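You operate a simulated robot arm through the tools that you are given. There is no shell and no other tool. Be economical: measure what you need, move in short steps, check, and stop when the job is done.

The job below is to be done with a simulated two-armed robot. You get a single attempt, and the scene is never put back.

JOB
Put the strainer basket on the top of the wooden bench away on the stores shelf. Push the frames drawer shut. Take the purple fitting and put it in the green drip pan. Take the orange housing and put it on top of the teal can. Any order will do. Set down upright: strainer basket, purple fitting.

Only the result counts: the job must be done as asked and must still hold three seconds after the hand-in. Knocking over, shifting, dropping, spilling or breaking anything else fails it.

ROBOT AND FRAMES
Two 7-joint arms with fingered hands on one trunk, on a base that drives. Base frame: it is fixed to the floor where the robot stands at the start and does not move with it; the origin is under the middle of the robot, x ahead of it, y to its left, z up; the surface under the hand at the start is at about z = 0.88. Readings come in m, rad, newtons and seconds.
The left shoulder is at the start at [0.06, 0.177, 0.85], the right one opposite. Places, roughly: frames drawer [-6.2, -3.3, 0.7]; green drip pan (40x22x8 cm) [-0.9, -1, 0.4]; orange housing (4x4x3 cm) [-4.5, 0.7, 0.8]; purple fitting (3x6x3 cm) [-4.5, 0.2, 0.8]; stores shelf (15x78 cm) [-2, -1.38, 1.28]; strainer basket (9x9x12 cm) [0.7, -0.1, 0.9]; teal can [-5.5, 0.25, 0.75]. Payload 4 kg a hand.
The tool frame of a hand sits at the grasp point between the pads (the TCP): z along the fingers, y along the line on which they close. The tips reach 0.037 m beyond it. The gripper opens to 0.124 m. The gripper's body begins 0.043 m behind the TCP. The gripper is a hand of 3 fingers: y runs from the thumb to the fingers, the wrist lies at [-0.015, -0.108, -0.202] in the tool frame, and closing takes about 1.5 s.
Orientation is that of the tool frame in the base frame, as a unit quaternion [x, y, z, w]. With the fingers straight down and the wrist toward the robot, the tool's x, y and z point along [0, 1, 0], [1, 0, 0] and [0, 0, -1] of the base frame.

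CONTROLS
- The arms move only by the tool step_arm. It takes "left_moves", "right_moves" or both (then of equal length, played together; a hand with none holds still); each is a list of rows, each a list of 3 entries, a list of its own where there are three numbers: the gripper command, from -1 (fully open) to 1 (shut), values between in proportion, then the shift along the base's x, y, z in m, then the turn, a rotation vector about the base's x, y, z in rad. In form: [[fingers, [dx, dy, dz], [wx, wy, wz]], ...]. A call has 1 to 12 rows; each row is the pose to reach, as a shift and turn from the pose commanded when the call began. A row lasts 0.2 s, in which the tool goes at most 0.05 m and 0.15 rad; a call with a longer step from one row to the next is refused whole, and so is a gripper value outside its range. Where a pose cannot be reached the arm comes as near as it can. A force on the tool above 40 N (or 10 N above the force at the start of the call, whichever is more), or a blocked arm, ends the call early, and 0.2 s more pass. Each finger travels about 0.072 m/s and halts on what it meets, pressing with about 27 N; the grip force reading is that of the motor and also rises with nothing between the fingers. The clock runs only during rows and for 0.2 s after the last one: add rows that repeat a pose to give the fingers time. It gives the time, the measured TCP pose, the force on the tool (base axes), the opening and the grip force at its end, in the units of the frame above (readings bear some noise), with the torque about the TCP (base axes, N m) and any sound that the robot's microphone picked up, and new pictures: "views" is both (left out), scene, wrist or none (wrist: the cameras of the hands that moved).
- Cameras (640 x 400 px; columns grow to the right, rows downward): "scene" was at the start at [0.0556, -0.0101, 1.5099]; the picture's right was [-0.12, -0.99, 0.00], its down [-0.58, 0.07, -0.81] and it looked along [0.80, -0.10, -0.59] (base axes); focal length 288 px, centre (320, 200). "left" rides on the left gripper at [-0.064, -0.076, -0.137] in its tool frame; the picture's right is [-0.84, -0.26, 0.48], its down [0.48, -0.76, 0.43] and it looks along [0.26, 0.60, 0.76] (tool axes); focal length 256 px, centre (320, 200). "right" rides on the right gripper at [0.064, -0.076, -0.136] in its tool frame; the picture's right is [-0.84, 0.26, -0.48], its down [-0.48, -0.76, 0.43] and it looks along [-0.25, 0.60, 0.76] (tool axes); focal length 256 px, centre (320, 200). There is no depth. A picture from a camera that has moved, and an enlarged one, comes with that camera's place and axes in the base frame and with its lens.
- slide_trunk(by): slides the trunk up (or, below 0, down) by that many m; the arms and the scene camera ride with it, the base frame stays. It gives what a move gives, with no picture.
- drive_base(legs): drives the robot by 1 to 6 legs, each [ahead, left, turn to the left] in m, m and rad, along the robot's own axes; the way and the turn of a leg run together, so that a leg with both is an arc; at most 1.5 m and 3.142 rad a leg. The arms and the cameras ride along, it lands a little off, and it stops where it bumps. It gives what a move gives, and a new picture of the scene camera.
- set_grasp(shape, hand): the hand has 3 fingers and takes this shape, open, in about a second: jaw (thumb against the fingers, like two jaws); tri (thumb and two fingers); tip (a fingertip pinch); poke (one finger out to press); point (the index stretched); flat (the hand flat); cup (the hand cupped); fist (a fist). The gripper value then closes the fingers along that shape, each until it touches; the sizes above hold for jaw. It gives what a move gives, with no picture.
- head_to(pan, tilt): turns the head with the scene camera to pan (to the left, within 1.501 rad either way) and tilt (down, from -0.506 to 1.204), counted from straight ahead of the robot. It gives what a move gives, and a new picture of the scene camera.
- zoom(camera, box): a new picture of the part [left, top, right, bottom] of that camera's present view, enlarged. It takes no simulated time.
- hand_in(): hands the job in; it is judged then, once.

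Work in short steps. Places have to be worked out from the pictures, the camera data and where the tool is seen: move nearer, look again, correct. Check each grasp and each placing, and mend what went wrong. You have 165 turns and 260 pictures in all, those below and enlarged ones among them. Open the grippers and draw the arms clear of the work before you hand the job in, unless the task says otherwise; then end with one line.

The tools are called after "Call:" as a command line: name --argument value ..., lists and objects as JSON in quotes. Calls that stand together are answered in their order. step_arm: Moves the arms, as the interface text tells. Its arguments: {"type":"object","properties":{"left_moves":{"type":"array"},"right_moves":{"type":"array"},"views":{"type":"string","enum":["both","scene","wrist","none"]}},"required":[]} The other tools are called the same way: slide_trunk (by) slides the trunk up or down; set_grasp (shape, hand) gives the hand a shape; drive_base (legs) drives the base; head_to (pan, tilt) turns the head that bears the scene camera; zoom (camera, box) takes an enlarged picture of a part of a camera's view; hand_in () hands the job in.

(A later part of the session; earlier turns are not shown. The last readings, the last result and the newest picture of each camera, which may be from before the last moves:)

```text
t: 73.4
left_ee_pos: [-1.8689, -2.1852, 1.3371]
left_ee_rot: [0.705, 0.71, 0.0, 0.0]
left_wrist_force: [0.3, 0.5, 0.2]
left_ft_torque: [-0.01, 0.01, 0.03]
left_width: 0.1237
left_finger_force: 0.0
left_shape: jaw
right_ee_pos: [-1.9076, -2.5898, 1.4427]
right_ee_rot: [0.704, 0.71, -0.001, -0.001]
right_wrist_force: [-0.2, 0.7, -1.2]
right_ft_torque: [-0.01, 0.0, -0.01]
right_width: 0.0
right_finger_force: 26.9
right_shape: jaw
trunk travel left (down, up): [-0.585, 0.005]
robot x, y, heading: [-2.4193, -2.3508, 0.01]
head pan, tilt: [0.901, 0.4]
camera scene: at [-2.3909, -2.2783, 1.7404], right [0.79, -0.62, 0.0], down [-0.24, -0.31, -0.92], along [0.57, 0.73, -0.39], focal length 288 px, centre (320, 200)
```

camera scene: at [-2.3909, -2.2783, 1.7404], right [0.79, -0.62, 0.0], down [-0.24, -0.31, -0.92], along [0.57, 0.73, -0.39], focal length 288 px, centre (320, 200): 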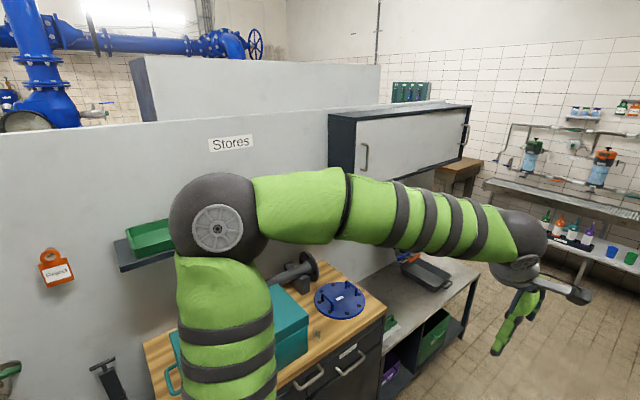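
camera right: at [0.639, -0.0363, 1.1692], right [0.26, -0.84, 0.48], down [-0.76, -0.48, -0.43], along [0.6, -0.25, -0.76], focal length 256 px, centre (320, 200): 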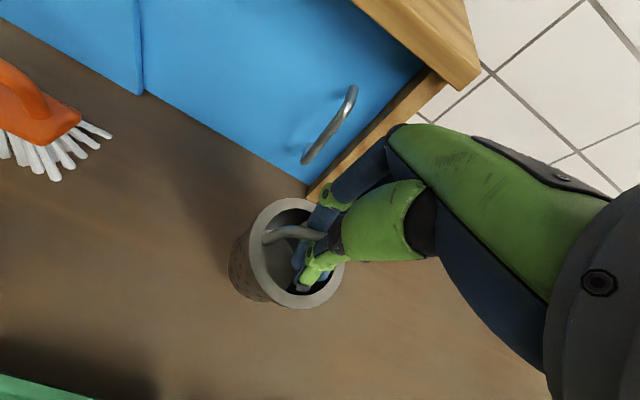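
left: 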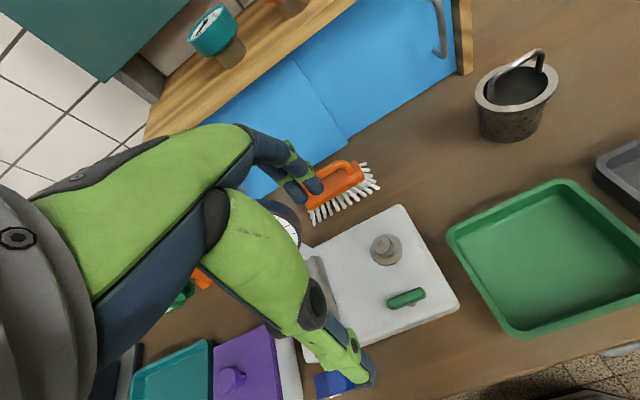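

Now I turn left to face the shelf (+y) and look at it squarely.

Call:
drive_base --legs '[[0, 0, 1.561]]'

Call:
head_to --pan -0.15 --tilt 0.45

```text
t: 77.6
left_ee_pos: [-2.5769, -1.8019, 1.3383]
left_ee_rot: [0.001, 1.0, 0.0, 0.0]
left_wrist_force: [0.3, 0.2, 0.0]
left_ft_torque: [0.0, -0.02, -0.03]
left_width: 0.1236
left_finger_force: 0.1
left_shape: jaw
right_ee_pos: [-2.1739, -1.8446, 1.4433]
right_ee_rot: [0.002, 1.0, -0.001, 0.0]
right_wrist_force: [-0.9, 0.0, -1.5]
right_ft_torque: [0.0, -0.07, -0.02]
right_width: 0.0001
right_finger_force: 26.8
right_shape: jaw
trunk travel left (down, up): [-0.585, 0.005]
robot x, y, heading: [-2.4158, -2.3525, 1.571]
head pan, tilt: [0.901, 0.4]
camera scene: at [-2.4908, -2.323, 1.7404], right [0.62, 0.78, 0.0], down [0.3, -0.24, -0.92], along [-0.72, 0.57, -0.39], focal length 288 px, centre (320, 200)
```

scene: 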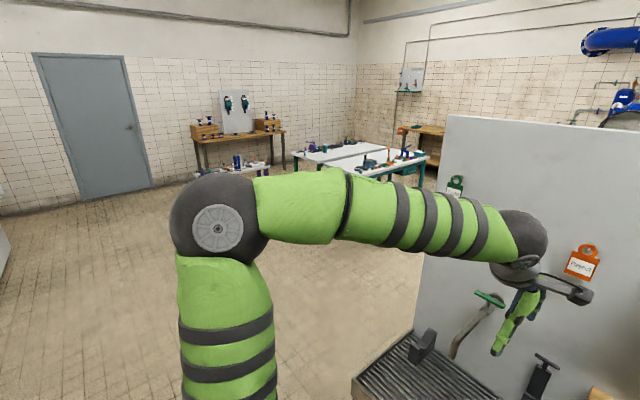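

```text
t: 78.9
left_ee_pos: [-2.5784, -1.8013, 1.3391]
left_ee_rot: [0.002, 1.0, 0.0, 0.0]
left_wrist_force: [-0.6, 0.2, -1.7]
left_ft_torque: [-0.01, 0.01, -0.02]
left_width: 0.1238
left_finger_force: 0.0
left_shape: jaw
right_ee_pos: [-2.1735, -1.8441, 1.4424]
right_ee_rot: [0.002, 1.0, -0.001, 0.0]
right_wrist_force: [0.7, 0.4, -0.8]
right_ft_torque: [-0.02, 0.0, 0.04]
right_width: 0.0001
right_finger_force: 27.0
right_shape: jaw
trunk travel left (down, up): [-0.585, 0.005]
robot x, y, heading: [-2.4147, -2.3514, 1.567]
head pan, tilt: [-0.15, 0.45]
camera scene: at [-2.4043, -2.2899, 1.7357], right [0.99, -0.15, 0.0], down [-0.07, -0.43, -0.9], along [0.14, 0.89, -0.44], focal length 288 px, centre (320, 200)
```

scene: 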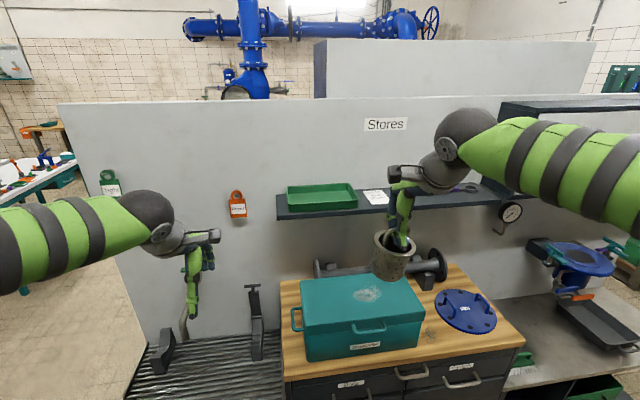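

Call:
zoom --camera "scene" --box '[260, 140, 540, 300]'

```text
2.29 times, centred on (400, 220) of scene
camera zoom: at [-2.4043, -2.2899, 1.7357], right [0.99, -0.15, 0.0], down [-0.07, -0.43, -0.9], along [0.14, 0.89, -0.44], focal length 657 px, centre (137, 154)
```

zoom: 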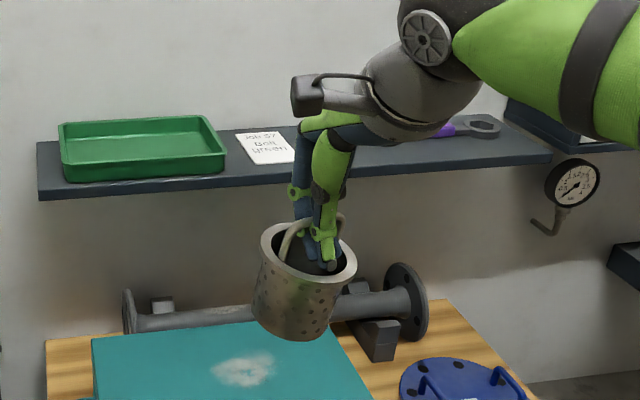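

The clear part of the shelf is between the paper note (right edge x≈-2.02) and the spanner (x≈-1.8). I target x≈-1.93, y≈-1.395; first I move the robot 0.22 m right and 0.12 m forward.

Call:
drive_base --legs '[[0, -0.22, 0], [0.12, 0, 0]]'

Call:
zoom --camera "right" --box '[0, 0, 640, 400]'

```text
t: 81.4
left_ee_pos: [-2.359, -1.68, 1.338]
left_ee_rot: [0.0, 1.0, -0.001, 0.001]
left_wrist_force: [0.6, -0.1, 0.6]
left_ft_torque: [-0.03, -0.02, 0.01]
left_width: 0.1236
left_finger_force: 0.0
left_shape: jaw
right_ee_pos: [-1.954, -1.7232, 1.4414]
right_ee_rot: [0.0, 1.0, -0.001, 0.0]
right_wrist_force: [-0.4, 0.1, -2.2]
right_ft_torque: [-0.07, -0.01, -0.02]
right_width: 0.0003
right_finger_force: 26.5
right_shape: jaw
trunk travel left (down, up): [-0.585, 0.005]
robot x, y, heading: [-2.1955, -2.2321, 1.567]
head pan, tilt: [-0.15, 0.45]
camera scene: at [-2.1843, -2.1676, 1.7356], right [0.99, -0.15, 0.0], down [-0.07, -0.43, -0.9], along [0.13, 0.89, -0.44], focal length 288 px, centre (320, 200)
```

scene: 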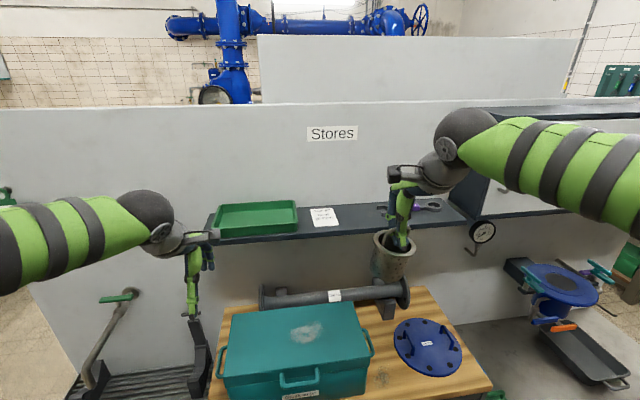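

```text
1.00 times, centred on (320, 200) of right (not enlarged: the box is as wide or as high as the picture)
camera zoom: at [-2.0193, -1.7974, 1.5779], right [0.84, 0.26, 0.48], down [0.48, -0.76, -0.43], along [0.26, 0.59, -0.76], focal length 256 px, centre (320, 200)
```

zoom: 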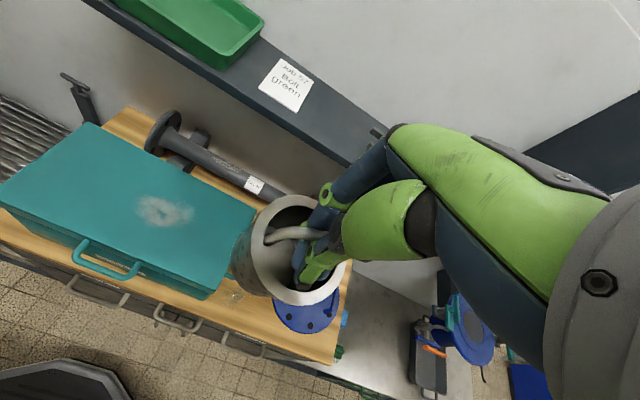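

The free gap is x from about -2.0 to -1.87. I zoom in to measure the basket's hang relative to the hand.

Call:
zoom --camera "scene" --box '[330, 180, 470, 300]'

```text
3.33 times, centred on (400, 240) of scene
camera zoom: at [-2.1843, -2.1676, 1.7356], right [0.99, -0.15, 0.0], down [-0.07, -0.43, -0.9], along [0.13, 0.89, -0.44], focal length 959 px, centre (53, 67)
```

zoom: 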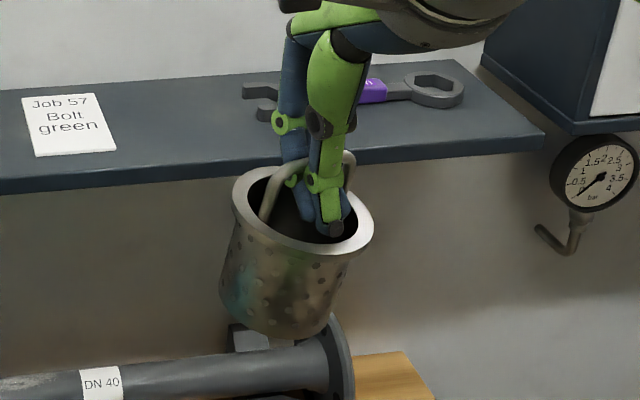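

The basket base hangs about 3 cm to the left of the TCP, so I aim the TCP at x≈-1.915. I advance to y≈-1.45 first, keeping the height, and look.

Call:
step_arm --right_moves '[[1, [0.005, 0.04, 0.005], [0, 0, 0]], [1, [0.01, 0.08, 0.01], [0, 0, 0]], [1, [0.02, 0.12, 0.01], [0, 0, 0]], [1, [0.03, 0.16, 0.01], [0, 0, 0]], [1, [0.035, 0.2, 0.01], [0, 0, 0]], [1, [0.04, 0.24, 0.01], [0, 0, 0]], [1, [0.04, 0.27, 0.01], [0, 0, 0]], [1, [0.04, 0.27, 0.01], [0, 0, 0]]]'

```text
t: 83.2
left_ee_pos: [-2.3588, -1.6821, 1.3385]
left_ee_rot: [0.0, 1.0, 0.0, 0.0]
left_wrist_force: [-0.3, 0.9, 0.5]
left_ft_torque: [0.0, 0.0, 0.02]
left_width: 0.1238
left_finger_force: 0.1
left_shape: jaw
right_ee_pos: [-1.9153, -1.4535, 1.4543]
right_ee_rot: [0.0, 1.0, -0.001, 0.0]
right_wrist_force: [-0.4, 0.0, -2.3]
right_ft_torque: [0.01, 0.02, 0.01]
right_width: 0.0001
right_finger_force: 26.8
right_shape: jaw
trunk travel left (down, up): [-0.585, 0.005]
robot x, y, heading: [-2.1975, -2.2321, 1.574]
head pan, tilt: [-0.15, 0.45]
camera scene: at [-2.1841, -2.1707, 1.7358], right [0.99, -0.15, 0.0], down [-0.07, -0.43, -0.9], along [0.13, 0.89, -0.43], focal length 288 px, centre (320, 200)
camera right: at [-1.9798, -1.53, 1.5899], right [0.84, 0.26, 0.48], down [0.48, -0.76, -0.43], along [0.26, 0.6, -0.76], focal length 256 px, centre (320, 200)
```

scene: 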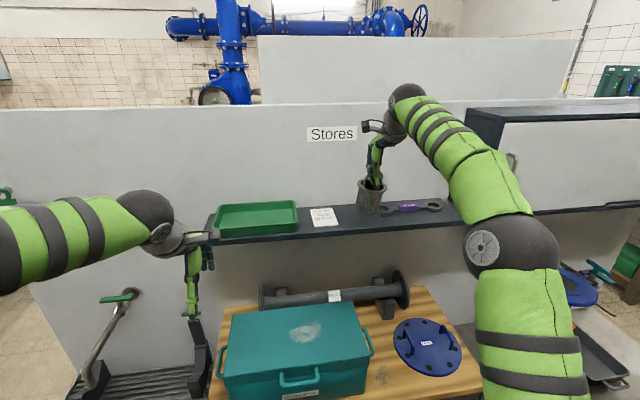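
right: 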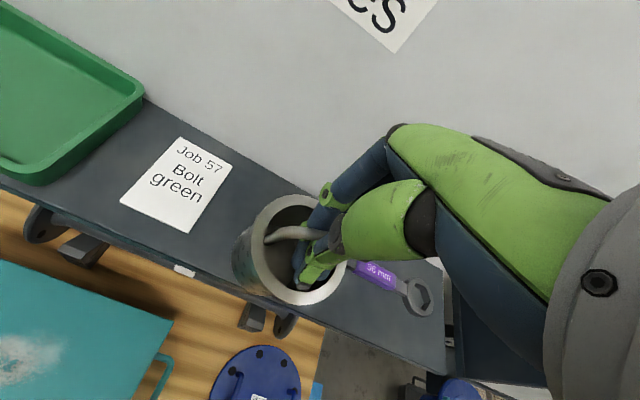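

The gap for the basket is confirmed: note edge at x=-2.013, spanner at about -1.86. I move in to y=-1.393 and lower in small steps toward contact.

Call:
step_arm --right_moves '[[1, [0, 0.03, 0], [0, 0, 0]], [1, [0, 0.06, 0], [0, 0, 0]], [1, [0, 0.06, -0.02], [0, 0, 0]], [1, [0, 0.06, -0.035], [0, 0, 0]], [1, [0, 0.06, -0.045], [0, 0, 0]], [1, [0, 0.06, -0.045], [0, 0, 0]]]'

Call:
zoom --camera "scene" --box '[310, 120, 470, 240]'

```text
t: 84.6
left_ee_pos: [-2.3581, -1.6823, 1.3379]
left_ee_rot: [0.0, 1.0, 0.0, 0.0]
left_wrist_force: [0.5, 0.8, 0.5]
left_ft_torque: [-0.03, 0.0, 0.0]
left_width: 0.1233
left_finger_force: 0.0
left_shape: jaw
right_ee_pos: [-1.9155, -1.3978, 1.4051]
right_ee_rot: [0.001, 1.0, -0.001, 0.0]
right_wrist_force: [-0.1, 0.2, -1.6]
right_ft_torque: [0.0, 0.02, 0.0]
right_width: 0.0
right_finger_force: 27.2
right_shape: jaw
right hand out of reach, approached as far as the arm can: row 2, 3, 4, 5, 6
trunk travel left (down, up): [-0.585, 0.005]
robot x, y, heading: [-2.1974, -2.2299, 1.57]
head pan, tilt: [-0.15, 0.45]
camera scene: at [-2.1843, -2.1696, 1.7357], right [0.99, -0.15, 0.0], down [-0.07, -0.43, -0.9], along [0.13, 0.89, -0.44], focal length 288 px, centre (320, 200)
camera right: at [-1.98, -1.4741, 1.5415], right [0.84, 0.26, 0.48], down [0.48, -0.76, -0.43], along [0.26, 0.6, -0.76], focal length 256 px, centre (320, 200)
```

scene: 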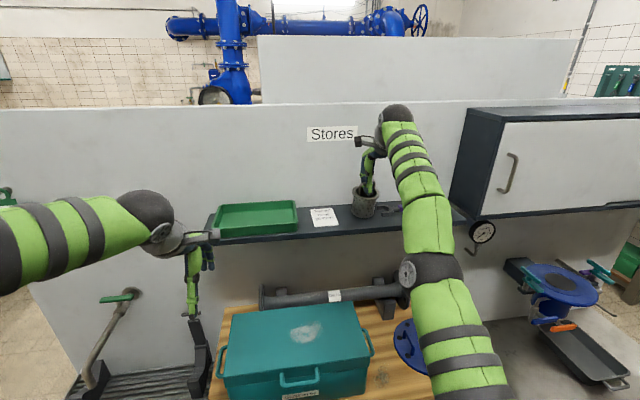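
right: 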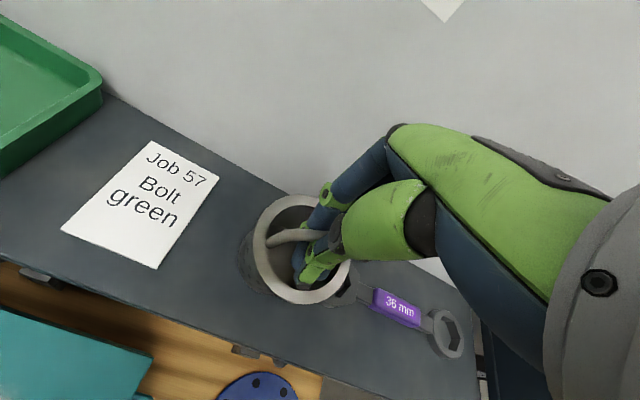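

```text
3.33 times, centred on (390, 180) of scene
camera zoom: at [-2.1843, -2.1696, 1.7357], right [0.99, -0.15, 0.0], down [-0.07, -0.43, -0.9], along [0.13, 0.89, -0.44], focal length 959 px, centre (87, 267)
```

zoom: 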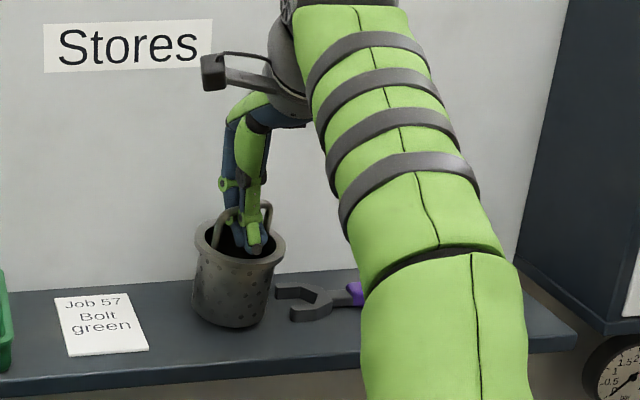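

Nearly at reach limit but y=-1.398 is fine. The basket's right edge is close to the spanner jaws, so I shift 1.2 cm left and lower 1 cm more.

Call:
step_arm --right_moves '[[1, [-0.012, -0.003, 0], [0, 0, 0]], [1, [-0.012, -0.003, -0.005], [0, 0, 0]], [1, [-0.012, -0.003, -0.01], [0, 0, 0]], [1, [-0.012, -0.003, -0.014], [0, 0, 0]], [1, [-0.012, -0.003, -0.014], [0, 0, 0]]]' --views "wrist"

Call:
zoom --camera "scene" --box '[320, 160, 420, 240]'

```text
t: 85.8
left_ee_pos: [-2.3586, -1.6824, 1.3393]
left_ee_rot: [0.0, 1.0, 0.0, 0.0]
left_wrist_force: [0.7, 0.1, -0.1]
left_ft_torque: [-0.01, -0.02, 0.01]
left_width: 0.1236
left_finger_force: 0.1
left_shape: jaw
right_ee_pos: [-1.9273, -1.3933, 1.3968]
right_ee_rot: [-0.001, 1.0, -0.001, 0.0]
right_wrist_force: [-0.7, 0.9, 3.6]
right_ft_torque: [-0.02, 0.03, -0.01]
right_width: 0.0002
right_finger_force: 27.4
right_shape: jaw
right hand out of reach, approached as far as the arm can: row 2, 3, 4, 5
trunk travel left (down, up): [-0.585, 0.005]
robot x, y, heading: [-2.197, -2.2303, 1.574]
head pan, tilt: [-0.15, 0.45]
camera right: at [-1.9917, -1.4695, 1.5327], right [0.84, 0.26, 0.48], down [0.48, -0.76, -0.43], along [0.26, 0.6, -0.76], focal length 256 px, centre (320, 200)
```

right: 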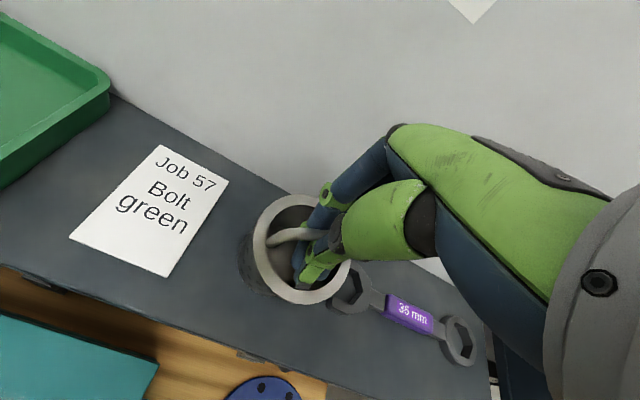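

```text
5.00 times, centred on (370, 200) of scene
camera zoom: at [-2.1848, -2.17, 1.7358], right [0.99, -0.15, 0.0], down [-0.06, -0.43, -0.9], along [0.13, 0.89, -0.44], focal length 1438 px, centre (70, 200)
```

zoom: 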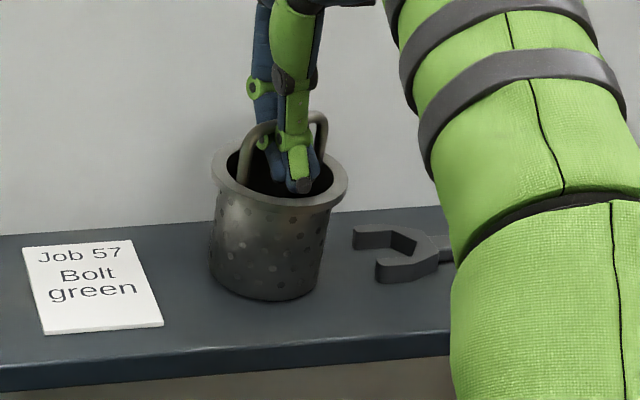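

Contact at 3.6 N; the basket stands nearly upright. I press 6 mm lower to level it, then open the fingers slowly to about 0.03.

Call:
step_arm --right_moves '[[1, [-0.002, -0.003, -0.003], [0, 0, 0]], [1, [-0.004, -0.003, -0.006], [0, 0, 0]], [1, [-0.004, -0.003, -0.006], [0, 0, 0]], [0.8, [-0.004, -0.003, -0.007], [0, 0, 0]], [0.65, [-0.004, -0.003, -0.007], [0, 0, 0]], [0.55, [-0.004, -0.003, -0.007], [0, 0, 0]], [0.55, [-0.004, -0.003, -0.007], [0, 0, 0]]]' --views "wrist"

Call:
zoom --camera "scene" --box '[320, 160, 420, 240]'

```text
t: 87.4
left_ee_pos: [-2.3598, -1.6836, 1.3391]
left_ee_rot: [0.001, 1.0, 0.0, 0.001]
left_wrist_force: [0.2, -0.9, 0.2]
left_ft_torque: [-0.02, 0.02, -0.05]
left_width: 0.1235
left_finger_force: 0.1
left_shape: jaw
right_ee_pos: [-1.9322, -1.3932, 1.3937]
right_ee_rot: [-0.001, 1.0, 0.0, 0.0]
right_wrist_force: [0.9, 7.1, 28.9]
right_ft_torque: [0.21, -0.03, 0.0]
right_width: 0.0191
right_finger_force: 0.1
right_shape: jaw
right hand out of reach, approached as far as the arm can: row 1, 2, 3, 4, 5, 6, 7
trunk travel left (down, up): [-0.585, 0.005]
robot x, y, heading: [-2.197, -2.2306, 1.573]
head pan, tilt: [-0.15, 0.45]
camera right: at [-1.9967, -1.4684, 1.5301], right [0.84, 0.26, 0.48], down [0.48, -0.76, -0.44], along [0.26, 0.6, -0.76], focal length 256 px, centre (320, 200)
```

right: 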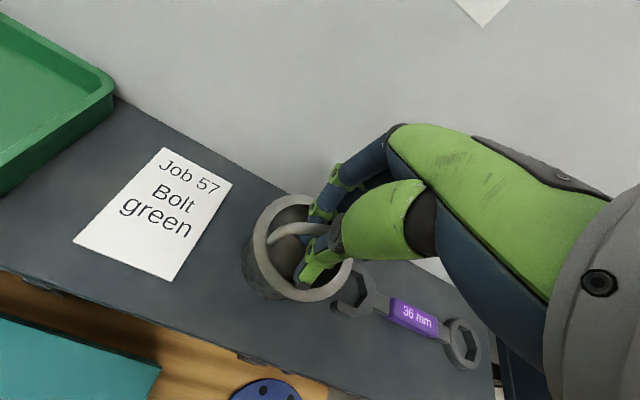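

```text
5.00 times, centred on (370, 200) of scene
camera zoom: at [-2.1854, -2.1718, 1.736], right [0.99, -0.15, 0.0], down [-0.06, -0.43, -0.9], along [0.13, 0.89, -0.43], focal length 1438 px, centre (70, 200)
```

zoom: 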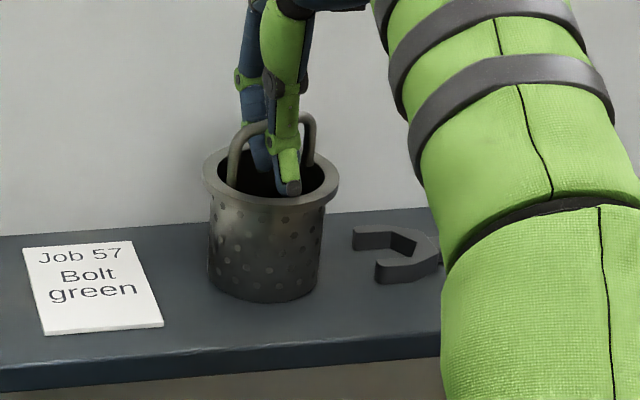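

The basket stands upright; the hand presses 29 N so I ease up a little and open slightly more before withdrawing.

Call:
step_arm --right_moves '[[0.5, [0, 0, 0.006], [0, 0, 0]], [0.5, [0, 0, 0.01], [0, 0, 0]], [0.5, [0, 0, 0.01], [0, 0, 0]]]' --views "wrist"

Call:
zoom --camera "scene" --box '[320, 160, 420, 240]'

```text
t: 88.2
left_ee_pos: [-2.359, -1.6819, 1.3377]
left_ee_rot: [0.0, 1.0, 0.0, 0.0]
left_wrist_force: [-0.9, -0.1, 0.0]
left_ft_torque: [-0.02, 0.0, 0.03]
left_width: 0.1236
left_finger_force: 0.1
left_shape: jaw
right_ee_pos: [-1.9319, -1.3925, 1.3986]
right_ee_rot: [0.001, 1.0, -0.001, 0.001]
right_wrist_force: [0.2, -0.2, 0.5]
right_ft_torque: [0.01, 0.03, 0.0]
right_width: 0.0307
right_finger_force: 0.0
right_shape: jaw
trunk travel left (down, up): [-0.585, 0.005]
robot x, y, heading: [-2.1985, -2.2285, 1.572]
head pan, tilt: [-0.15, 0.45]
camera right: at [-1.996, -1.4681, 1.5352], right [0.84, 0.26, 0.48], down [0.48, -0.76, -0.43], along [0.26, 0.59, -0.76], focal length 256 px, centre (320, 200)
```

right: 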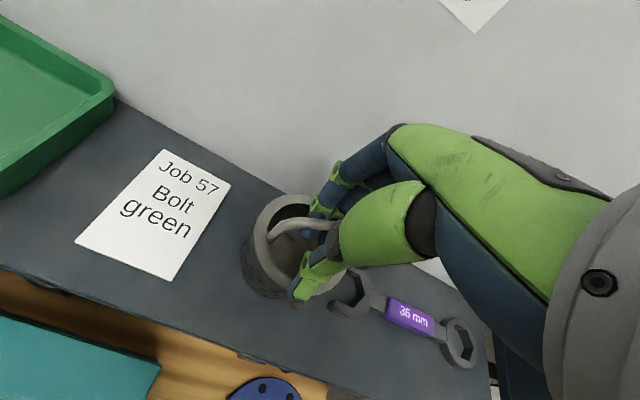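

```text
5.00 times, centred on (370, 200) of scene
camera zoom: at [-2.1844, -2.1699, 1.7355], right [0.99, -0.15, 0.0], down [-0.07, -0.43, -0.9], along [0.13, 0.89, -0.44], focal length 1438 px, centre (70, 200)
```

zoom: 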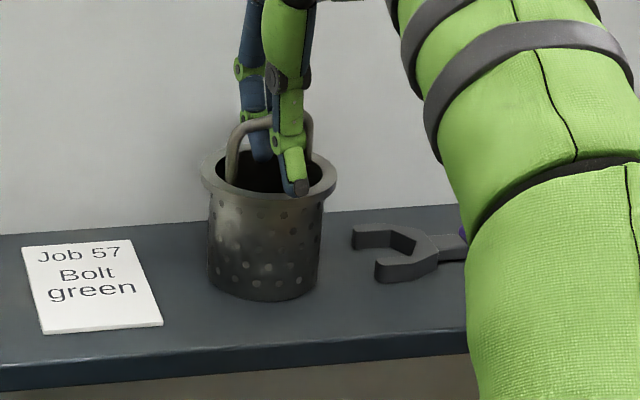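

Force is gone and the bar is free between the fingers. I lift straight up.

Call:
step_arm --right_moves '[[0.5, [0, 0, 0.015], [0, 0, 0]], [0.5, [0, 0, 0.035], [0, 0, 0]], [0.5, [0, 0, 0.06], [0, 0, 0]], [0.5, [0, -0.02, 0.09], [0, 0, 0]], [0.5, [0, -0.06, 0.1], [0, 0, 0]], [0.5, [0, -0.1, 0.1], [0, 0, 0]], [0.5, [0, -0.14, 0.1], [0, 0, 0]], [0.5, [0, -0.18, 0.1], [0, 0, 0]], [0.5, [0, -0.22, 0.1], [0, 0, 0]], [0.5, [0, -0.26, 0.1], [0, 0, 0]], [0.5, [0, -0.3, 0.1], [0, 0, 0]]]' --views "scene"

Call:
zoom --camera "scene" --box '[320, 160, 420, 240]'

```text
t: 90.6
left_ee_pos: [-2.3579, -1.6824, 1.3397]
left_ee_rot: [0.0, 1.0, -0.001, 0.0]
left_wrist_force: [-0.1, -0.4, -1.4]
left_ft_torque: [0.01, -0.02, -0.01]
left_width: 0.1237
left_finger_force: 0.1
left_shape: jaw
right_ee_pos: [-1.9281, -1.694, 1.4996]
right_ee_rot: [0.0, 1.0, -0.002, -0.001]
right_wrist_force: [0.3, -0.2, -0.4]
right_ft_torque: [0.03, 0.0, 0.01]
right_width: 0.031
right_finger_force: 0.0
right_shape: jaw
right hand out of reach, approached as far as the arm can: row 1, 2, 3, 4, 5
trunk travel left (down, up): [-0.585, 0.005]
robot x, y, heading: [-2.1994, -2.2331, 1.571]
head pan, tilt: [-0.15, 0.45]
camera scene: at [-2.184, -2.1715, 1.7358], right [0.99, -0.15, 0.0], down [-0.07, -0.43, -0.9], along [0.13, 0.89, -0.43], focal length 288 px, centre (320, 200)
```

scene: 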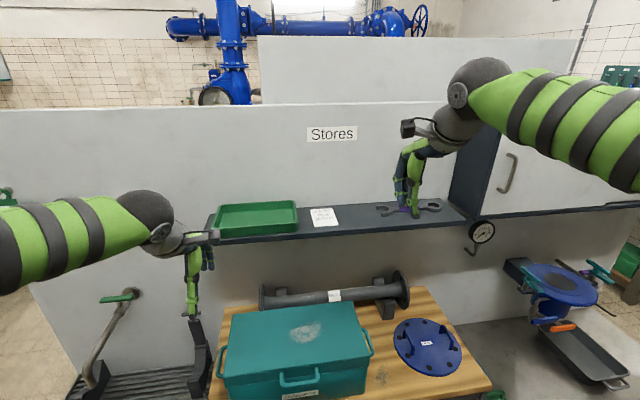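

```text
5.00 times, centred on (370, 200) of scene
camera zoom: at [-2.184, -2.1715, 1.7358], right [0.99, -0.15, 0.0], down [-0.07, -0.43, -0.9], along [0.13, 0.89, -0.43], focal length 1438 px, centre (70, 200)
```

zoom: 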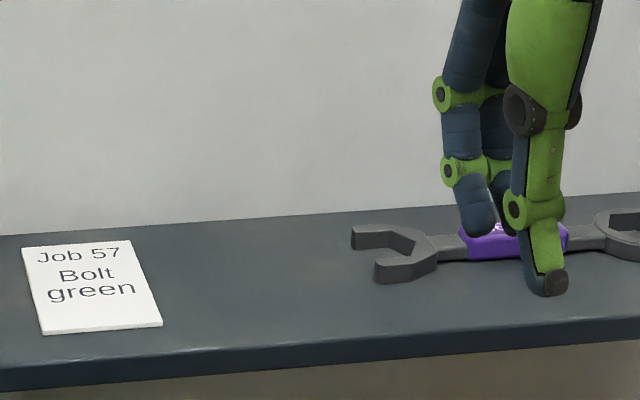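

The basket is no longer on the shelf — it may have been caught and dropped. I look with the wrist camera and down.

Call:
zoom --camera "right" --box '[0, 0, 640, 400]'

Call:
head_to --pan -0.15 --tilt 0.95

```text
1.00 times, centred on (320, 200) of right (not enlarged: the box is as wide or as high as the picture)
camera zoom: at [-1.9924, -1.7693, 1.6358], right [0.84, 0.26, 0.48], down [0.48, -0.76, -0.43], along [0.26, 0.6, -0.76], focal length 256 px, centre (320, 200)
```

zoom: 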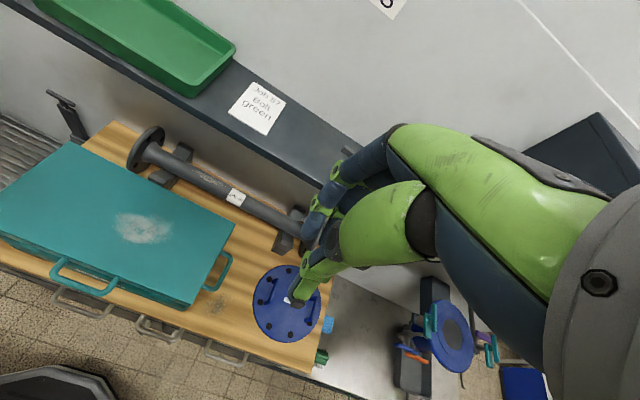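

```text
t: 91.5
left_ee_pos: [-2.3573, -1.6818, 1.338]
left_ee_rot: [0.0, 1.0, 0.001, 0.0]
left_wrist_force: [0.5, 0.6, 0.5]
left_ft_torque: [0.03, -0.03, -0.01]
left_width: 0.1238
left_finger_force: 0.0
left_shape: jaw
right_ee_pos: [-1.9277, -1.693, 1.4999]
right_ee_rot: [-0.001, 1.0, 0.0, 0.0]
right_wrist_force: [0.9, -0.1, -0.8]
right_ft_torque: [0.01, -0.01, 0.02]
right_width: 0.0308
right_finger_force: 0.0
right_shape: jaw
trunk travel left (down, up): [-0.585, 0.005]
robot x, y, heading: [-2.1984, -2.2321, 1.572]
head pan, tilt: [-0.15, 0.949]
camera scene: at [-2.1872, -2.1887, 1.6938], right [0.99, -0.15, 0.0], down [-0.12, -0.8, -0.58], along [0.09, 0.58, -0.81], focal length 288 px, centre (320, 200)
```

scene: 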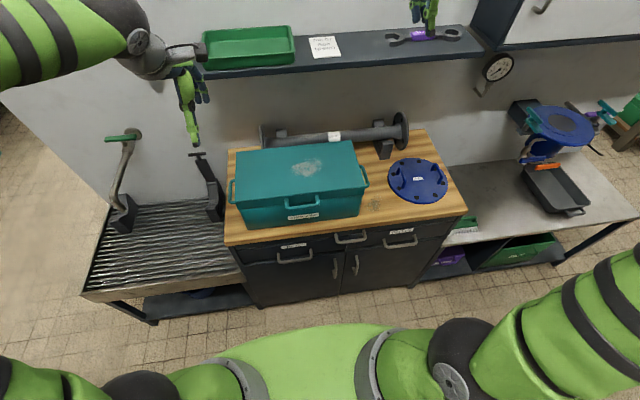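

The basket is not on the bench. I search the floor and around the right arm.

Call:
head_to --pan -0.7 --tilt 0.9

Call:
head_to --pan -0.4 --tilt 0.3

Call:
zoom --camera "left" --box '[0, 0, 640, 400]'

```text
t: 92.5
left_ee_pos: [-2.358, -1.6824, 1.3383]
left_ee_rot: [0.0, 1.0, 0.001, 0.0]
left_wrist_force: [-0.8, 0.1, 0.9]
left_ft_torque: [-0.01, -0.01, 0.01]
left_width: 0.1239
left_finger_force: 0.0
left_shape: jaw
right_ee_pos: [-1.9286, -1.6914, 1.4996]
right_ee_rot: [0.001, 1.0, -0.001, 0.001]
right_wrist_force: [0.4, -0.7, -0.2]
right_ft_torque: [-0.03, 0.01, 0.02]
right_width: 0.0309
right_finger_force: 0.0
right_shape: jaw
trunk travel left (down, up): [-0.585, 0.005]
robot x, y, heading: [-2.1948, -2.2307, 1.572]
head pan, tilt: [-0.7, 0.901]
camera scene: at [-2.1495, -2.2029, 1.6974], right [0.77, -0.64, 0.0], down [-0.5, -0.6, -0.62], along [0.4, 0.48, -0.78], focal length 288 px, centre (320, 200)
```

scene: 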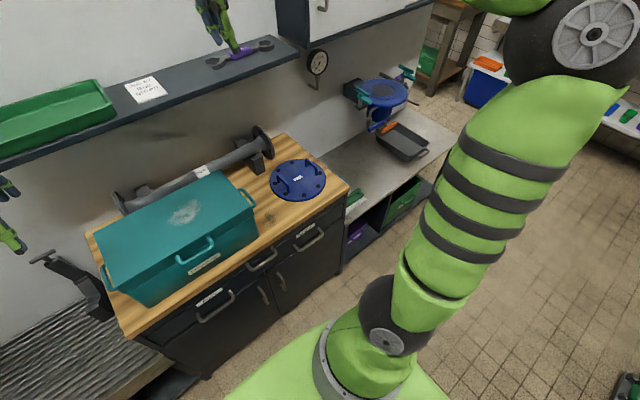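

```text
t: 93.5
left_ee_pos: [-2.358, -1.6814, 1.3382]
left_ee_rot: [0.0, 1.0, 0.0, 0.0]
left_wrist_force: [-0.5, 0.1, 1.8]
left_ft_torque: [-0.03, 0.03, -0.01]
left_width: 0.1236
left_finger_force: 0.1
left_shape: jaw
right_ee_pos: [-1.9264, -1.6915, 1.4995]
right_ee_rot: [0.0, 1.0, -0.001, 0.0]
right_wrist_force: [0.3, -0.4, 0.6]
right_ft_torque: [-0.01, -0.02, 0.02]
right_width: 0.0305
right_finger_force: 0.1
right_shape: jaw
trunk travel left (down, up): [-0.585, 0.005]
robot x, y, heading: [-2.1983, -2.232, 1.568]
head pan, tilt: [-0.4, 0.3]
camera scene: at [-2.1617, -2.1747, 1.7496], right [0.92, -0.39, 0.0], down [-0.12, -0.27, -0.95], along [0.37, 0.88, -0.3], focal length 288 px, centre (320, 200)
```

scene: 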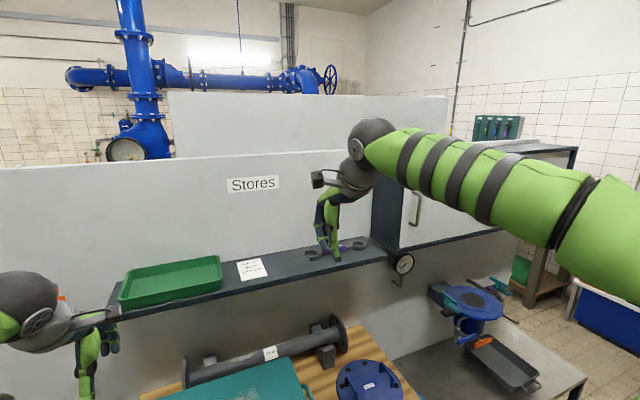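

```text
1.00 times, centred on (320, 200) of left (not enlarged: the box is as wide or as high as the picture)
camera zoom: at [-2.2926, -1.7586, 1.4761], right [0.84, -0.26, -0.48], down [-0.48, -0.76, -0.43], along [-0.26, 0.6, -0.76], focal length 256 px, centre (320, 200)
```

zoom: 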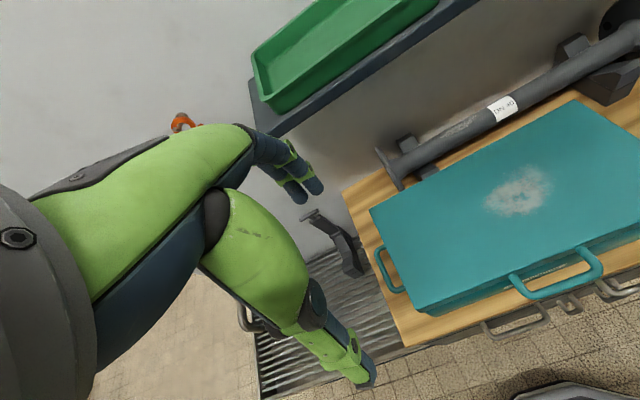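

Still not seen. I check behind the pipe and the floor at the left and further right.

Call:
head_to --pan -1.4 --tilt 0.9

Call:
head_to --pan 1.0 --tilt 0.95

Call:
head_to --pan -0.1 --tilt 1.2

```text
t: 94.8
left_ee_pos: [-2.3582, -1.6822, 1.3377]
left_ee_rot: [0.001, 1.0, 0.0, 0.0]
left_wrist_force: [-0.2, 0.8, 1.3]
left_ft_torque: [0.01, -0.01, 0.01]
left_width: 0.124
left_finger_force: 0.0
left_shape: jaw
right_ee_pos: [-1.9291, -1.6911, 1.4992]
right_ee_rot: [0.001, 1.0, -0.001, 0.001]
right_wrist_force: [0.9, -0.3, -0.6]
right_ft_torque: [-0.01, 0.01, 0.02]
right_width: 0.0308
right_finger_force: 0.1
right_shape: jaw
trunk travel left (down, up): [-0.585, 0.005]
robot x, y, heading: [-2.196, -2.2303, 1.577]
head pan, tilt: [-1.4, 0.901]
camera scene: at [-2.1237, -2.2478, 1.6974], right [0.17, -0.99, 0.0], down [-0.77, -0.13, -0.62], along [0.61, 0.11, -0.78], focal length 288 px, centre (320, 200)
```

scene: 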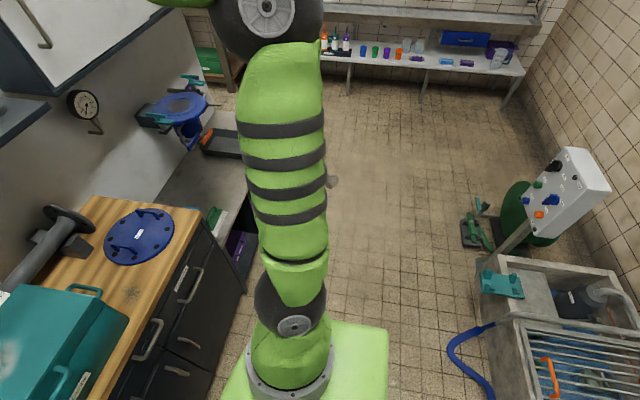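

```text
t: 97.0
left_ee_pos: [-2.3591, -1.6818, 1.3377]
left_ee_rot: [0.001, 1.0, 0.0, -0.001]
left_wrist_force: [0.1, 0.0, -0.3]
left_ft_torque: [0.03, 0.03, 0.01]
left_width: 0.1238
left_finger_force: 0.1
left_shape: jaw
right_ee_pos: [-1.9288, -1.6918, 1.4995]
right_ee_rot: [0.0, 1.0, -0.001, 0.0]
right_wrist_force: [0.0, -0.2, -0.2]
right_ft_torque: [-0.03, 0.01, 0.04]
right_width: 0.031
right_finger_force: 0.0
right_shape: jaw
trunk travel left (down, up): [-0.585, 0.005]
robot x, y, heading: [-2.1962, -2.2322, 1.567]
head pan, tilt: [1.0, 0.949]
camera scene: at [-2.2593, -2.2214, 1.6938], right [0.54, 0.84, 0.0], down [0.68, -0.44, -0.58], along [-0.49, 0.31, -0.81], focal length 288 px, centre (320, 200)
```

scene: 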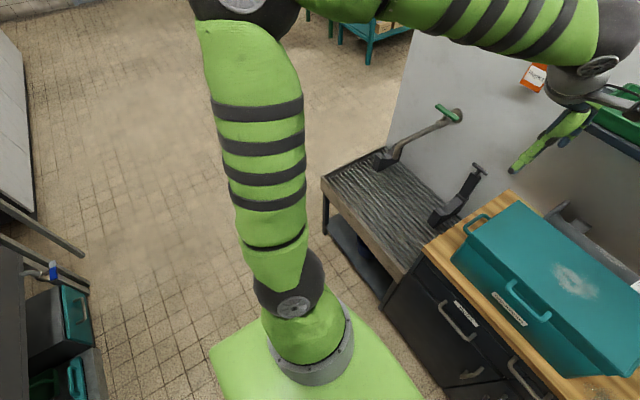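

```text
t: 98.3
left_ee_pos: [-2.3571, -1.6811, 1.338]
left_ee_rot: [-0.001, 1.0, 0.0, 0.0]
left_wrist_force: [0.3, -0.1, -0.2]
left_ft_torque: [0.01, 0.02, -0.01]
left_width: 0.1237
left_finger_force: 0.0
left_shape: jaw
right_ee_pos: [-1.9283, -1.6921, 1.4992]
right_ee_rot: [0.0, 1.0, -0.001, 0.001]
right_wrist_force: [0.6, 1.1, -0.3]
right_ft_torque: [0.0, -0.01, -0.01]
right_width: 0.0309
right_finger_force: 0.1
right_shape: jaw
trunk travel left (down, up): [-0.585, 0.005]
robot x, y, heading: [-2.1959, -2.2291, 1.572]
head pan, tilt: [-0.099, 1.201]
camera scene: at [-2.1926, -2.2051, 1.6776], right [1.0, -0.1, 0.0], down [-0.09, -0.93, -0.36], along [0.04, 0.36, -0.93], focal length 288 px, centre (320, 200)
```

scene: 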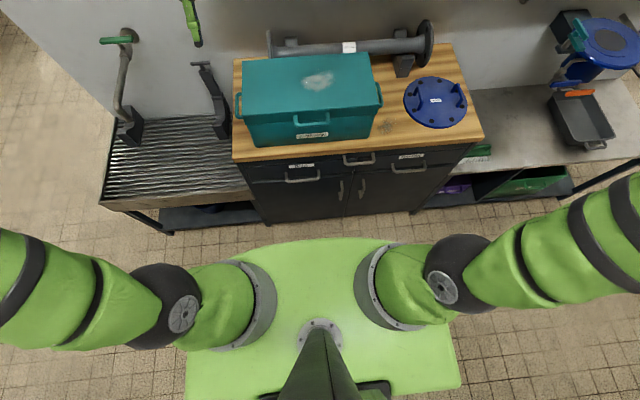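

There is a small round thing on the floor at pixel (333,180) of the right-hand view, near (-0.6,-2.1). I pan there and zoom.

Call:
head_to --pan -1.4 --tilt 0.6

Call:
zoom --camera "scene" --box '[280, 200, 400, 320]'

```text
t: 99.8
left_ee_pos: [-2.3581, -1.682, 1.3382]
left_ee_rot: [0.0, 1.0, 0.0, 0.001]
left_wrist_force: [0.2, 0.5, 0.2]
left_ft_torque: [0.03, 0.03, 0.0]
left_width: 0.1238
left_finger_force: 0.0
left_shape: jaw
right_ee_pos: [-1.9268, -1.6919, 1.4997]
right_ee_rot: [0.0, 1.0, -0.001, 0.0]
right_wrist_force: [-0.4, -0.8, 0.3]
right_ft_torque: [-0.01, -0.02, 0.03]
right_width: 0.0311
right_finger_force: 0.0
right_shape: jaw
trunk travel left (down, up): [-0.585, 0.005]
robot x, y, heading: [-2.1964, -2.232, 1.573]
head pan, tilt: [-1.4, 0.6]
camera scene: at [-2.111, -2.2456, 1.7221], right [0.17, -0.99, 0.0], down [-0.56, -0.1, -0.82], along [0.81, 0.14, -0.57], focal length 288 px, centre (320, 200)
```

scene: 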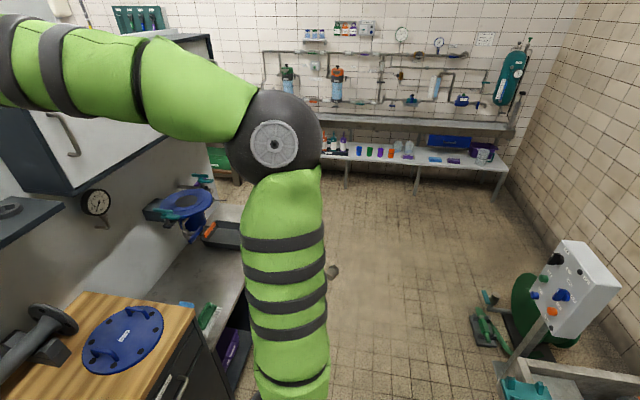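

```text
3.33 times, centred on (340, 260) of scene
camera zoom: at [-2.111, -2.2456, 1.7221], right [0.17, -0.99, 0.0], down [-0.56, -0.1, -0.82], along [0.81, 0.14, -0.57], focal length 959 px, centre (253, 0)
```

zoom: 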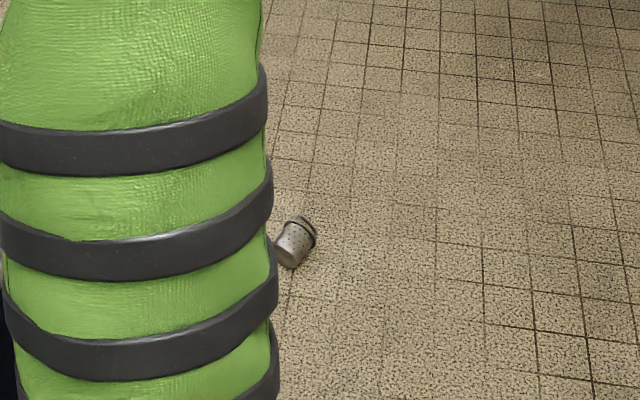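

The basket rolled off to the floor near (-0.65,-2.10), lying on its side with rim pointing away (+x). I will fetch it: grip its body from above with the hand yawed, then pitch the hand forward, which makes it upright. First back off, turn to +x and drive nearer.

Call:
drive_base --legs '[[-0.18, 0, 0], [0, 0, -1.571], [0.7, 0, 0]]'

Call:
head_to --pan 0.1 --tilt 0.8

```text
t: 108.6
left_ee_pos: [-0.9434, -2.2876, 1.3384]
left_ee_rot: [0.718, 0.696, -0.001, -0.001]
left_wrist_force: [0.4, -0.7, -1.2]
left_ft_torque: [0.02, 0.01, 0.02]
left_width: 0.1236
left_finger_force: 0.1
left_shape: jaw
right_ee_pos: [-0.9665, -2.7181, 1.4987]
right_ee_rot: [0.719, 0.695, -0.001, -0.001]
right_wrist_force: [0.0, 0.3, 0.2]
right_ft_torque: [0.04, 0.02, -0.01]
right_width: 0.031
right_finger_force: 0.1
right_shape: jaw
trunk travel left (down, up): [-0.585, 0.005]
robot x, y, heading: [-1.5007, -2.4291, -0.038]
head pan, tilt: [-1.4, 0.6]
camera scene: at [-1.5165, -2.5178, 1.7222], right [-0.99, -0.14, 0.0], down [-0.08, 0.56, -0.83], along [0.11, -0.82, -0.57], focal length 288 px, centre (320, 200)
```

scene: 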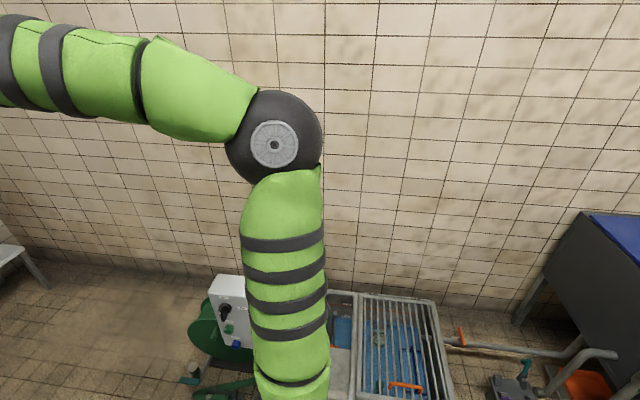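

```text
t: 110.2
left_ee_pos: [-0.9433, -2.2881, 1.3387]
left_ee_rot: [0.718, 0.696, -0.001, 0.0]
left_wrist_force: [-0.7, 0.0, 0.3]
left_ft_torque: [-0.02, -0.02, 0.0]
left_width: 0.1238
left_finger_force: 0.0
left_shape: jaw
right_ee_pos: [-0.9666, -2.7182, 1.4997]
right_ee_rot: [0.719, 0.695, 0.0, -0.001]
right_wrist_force: [0.6, -0.4, 0.0]
right_ft_torque: [0.01, -0.02, -0.02]
right_width: 0.0309
right_finger_force: 0.1
right_shape: jaw
trunk travel left (down, up): [-0.585, 0.005]
robot x, y, heading: [-1.499, -2.4329, -0.033]
head pan, tilt: [0.099, 0.799]
camera scene: at [-1.4491, -2.4248, 1.7053], right [0.07, -1.0, 0.0], down [-0.72, -0.05, -0.7], along [0.7, 0.05, -0.72], focal length 288 px, centre (320, 200)
```

scene: 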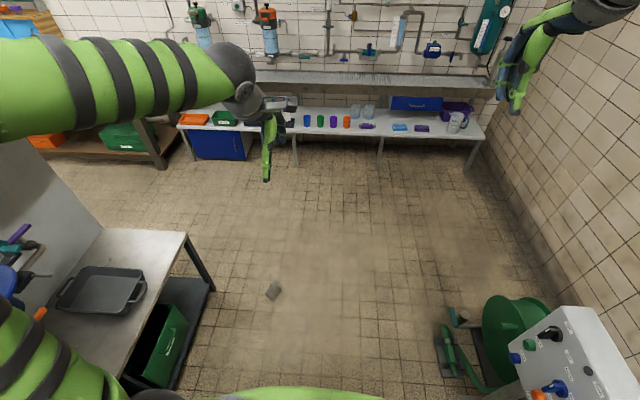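

Call:
zoom --camera "scene" --box '[240, 265, 310, 315]'

```text
8.00 times, centred on (275, 290) of scene
camera zoom: at [-1.4491, -2.4248, 1.7053], right [0.07, -1.0, 0.0], down [-0.72, -0.05, -0.7], along [0.7, 0.05, -0.72], focal length 2301 px, centre (680, -520)
```

zoom: 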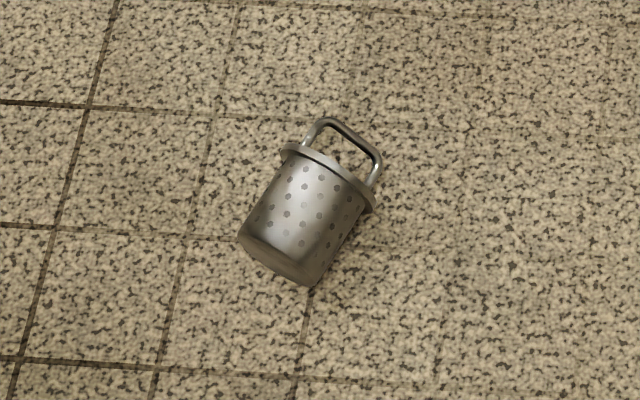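

The basket's body centre is at about (-0.642,-2.078), its axis pointing at -0.355 rad (rim away). I'll stand at about (-1.2,-2.4) with heading 0.65 so the right arm can grip it, and lower the trunk by 0.35.

Call:
drive_base --legs '[[0.3, 0.04, 0], [0, 0, 0.683]]'

Call:
slide_trunk --by -0.35

Call:
head_to --pan -0.1 --tilt 1.0

```text
t: 114.1
left_ee_pos: [-0.8662, -1.9345, 1.3374]
left_ee_rot: [0.439, 0.898, 0.0, 0.001]
left_wrist_force: [0.4, -0.1, 1.0]
left_ft_torque: [0.0, 0.02, 0.0]
left_width: 0.1236
left_finger_force: 0.1
left_shape: jaw
right_ee_pos: [-0.6102, -2.2804, 1.4994]
right_ee_rot: [0.44, 0.898, -0.001, 0.0]
right_wrist_force: [1.0, -0.6, 0.2]
right_ft_torque: [-0.01, 0.0, 0.0]
right_width: 0.0309
right_finger_force: 0.0
right_shape: jaw
trunk travel left (down, up): [-0.585, 0.005]
robot x, y, heading: [-1.2023, -2.3996, 0.659]
head pan, tilt: [0.099, 0.799]
camera scene: at [-1.1684, -2.3623, 1.7053], right [0.69, -0.72, 0.0], down [-0.52, -0.49, -0.7], along [0.5, 0.48, -0.72], focal length 288 px, centre (320, 200)
```

scene: 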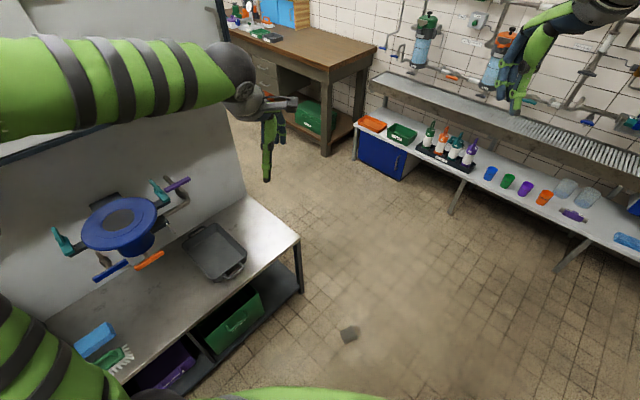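

```text
t: 117.5
left_ee_pos: [-0.8662, -1.9358, 0.9878]
left_ee_rot: [0.44, 0.898, 0.0, 0.001]
left_wrist_force: [0.0, 0.7, 0.3]
left_ft_torque: [-0.01, -0.01, 0.03]
left_width: 0.1236
left_finger_force: 0.1
left_shape: jaw
right_ee_pos: [-0.6105, -2.2808, 1.1484]
right_ee_rot: [0.439, 0.898, 0.0, 0.0]
right_wrist_force: [0.9, 0.6, -0.3]
right_ft_torque: [0.01, 0.04, -0.02]
right_width: 0.0308
right_finger_force: 0.1
right_shape: jaw
trunk travel left (down, up): [-0.235, 0.355]
robot x, y, heading: [-1.2015, -2.4001, 0.656]
head pan, tilt: [0.099, 0.799]
```

```text
t: 118.2
left_ee_pos: [-0.8671, -1.9353, 0.9872]
left_ee_rot: [0.438, 0.899, 0.0, 0.0]
left_wrist_force: [0.4, 0.6, -0.6]
left_ft_torque: [0.01, 0.0, -0.02]
left_width: 0.1237
left_finger_force: 0.1
left_shape: jaw
right_ee_pos: [-0.6096, -2.2804, 1.1491]
right_ee_rot: [0.439, 0.898, 0.0, 0.0]
right_wrist_force: [0.5, 0.2, -0.5]
right_ft_torque: [-0.01, 0.02, -0.02]
right_width: 0.031
right_finger_force: 0.1
right_shape: jaw
trunk travel left (down, up): [-0.235, 0.355]
robot x, y, heading: [-1.2019, -2.3949, 0.66]
head pan, tilt: [-0.099, 1.0]
camera scene: at [-1.1677, -2.381, 1.3402], right [0.53, -0.85, 0.0], down [-0.71, -0.45, -0.54], along [0.46, 0.29, -0.84], focal length 288 px, centre (320, 200)
```

scene: 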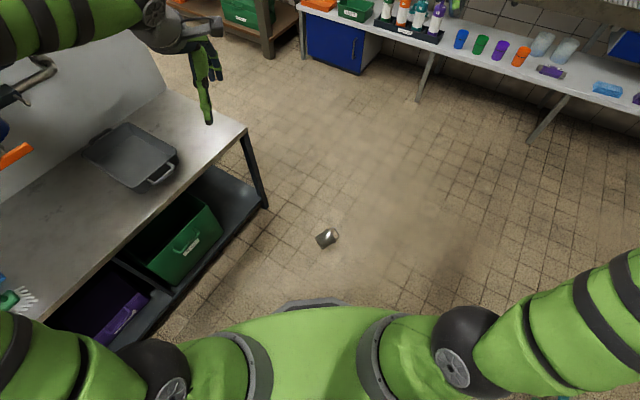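

I zoom in on the basket from this nearer pose.

Call:
zoom --camera "scene" --box '[290, 215, 360, 260]'

```text
8.89 times, centred on (325, 238) of scene
camera zoom: at [-1.1677, -2.381, 1.3402], right [0.53, -0.85, 0.0], down [-0.71, -0.45, -0.54], along [0.46, 0.29, -0.84], focal length 2556 px, centre (276, -133)
```

zoom: 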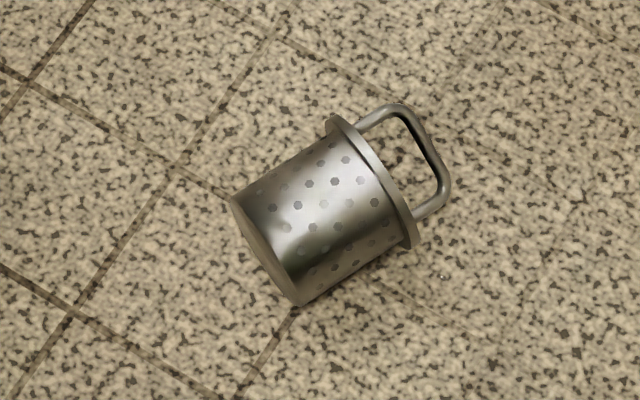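

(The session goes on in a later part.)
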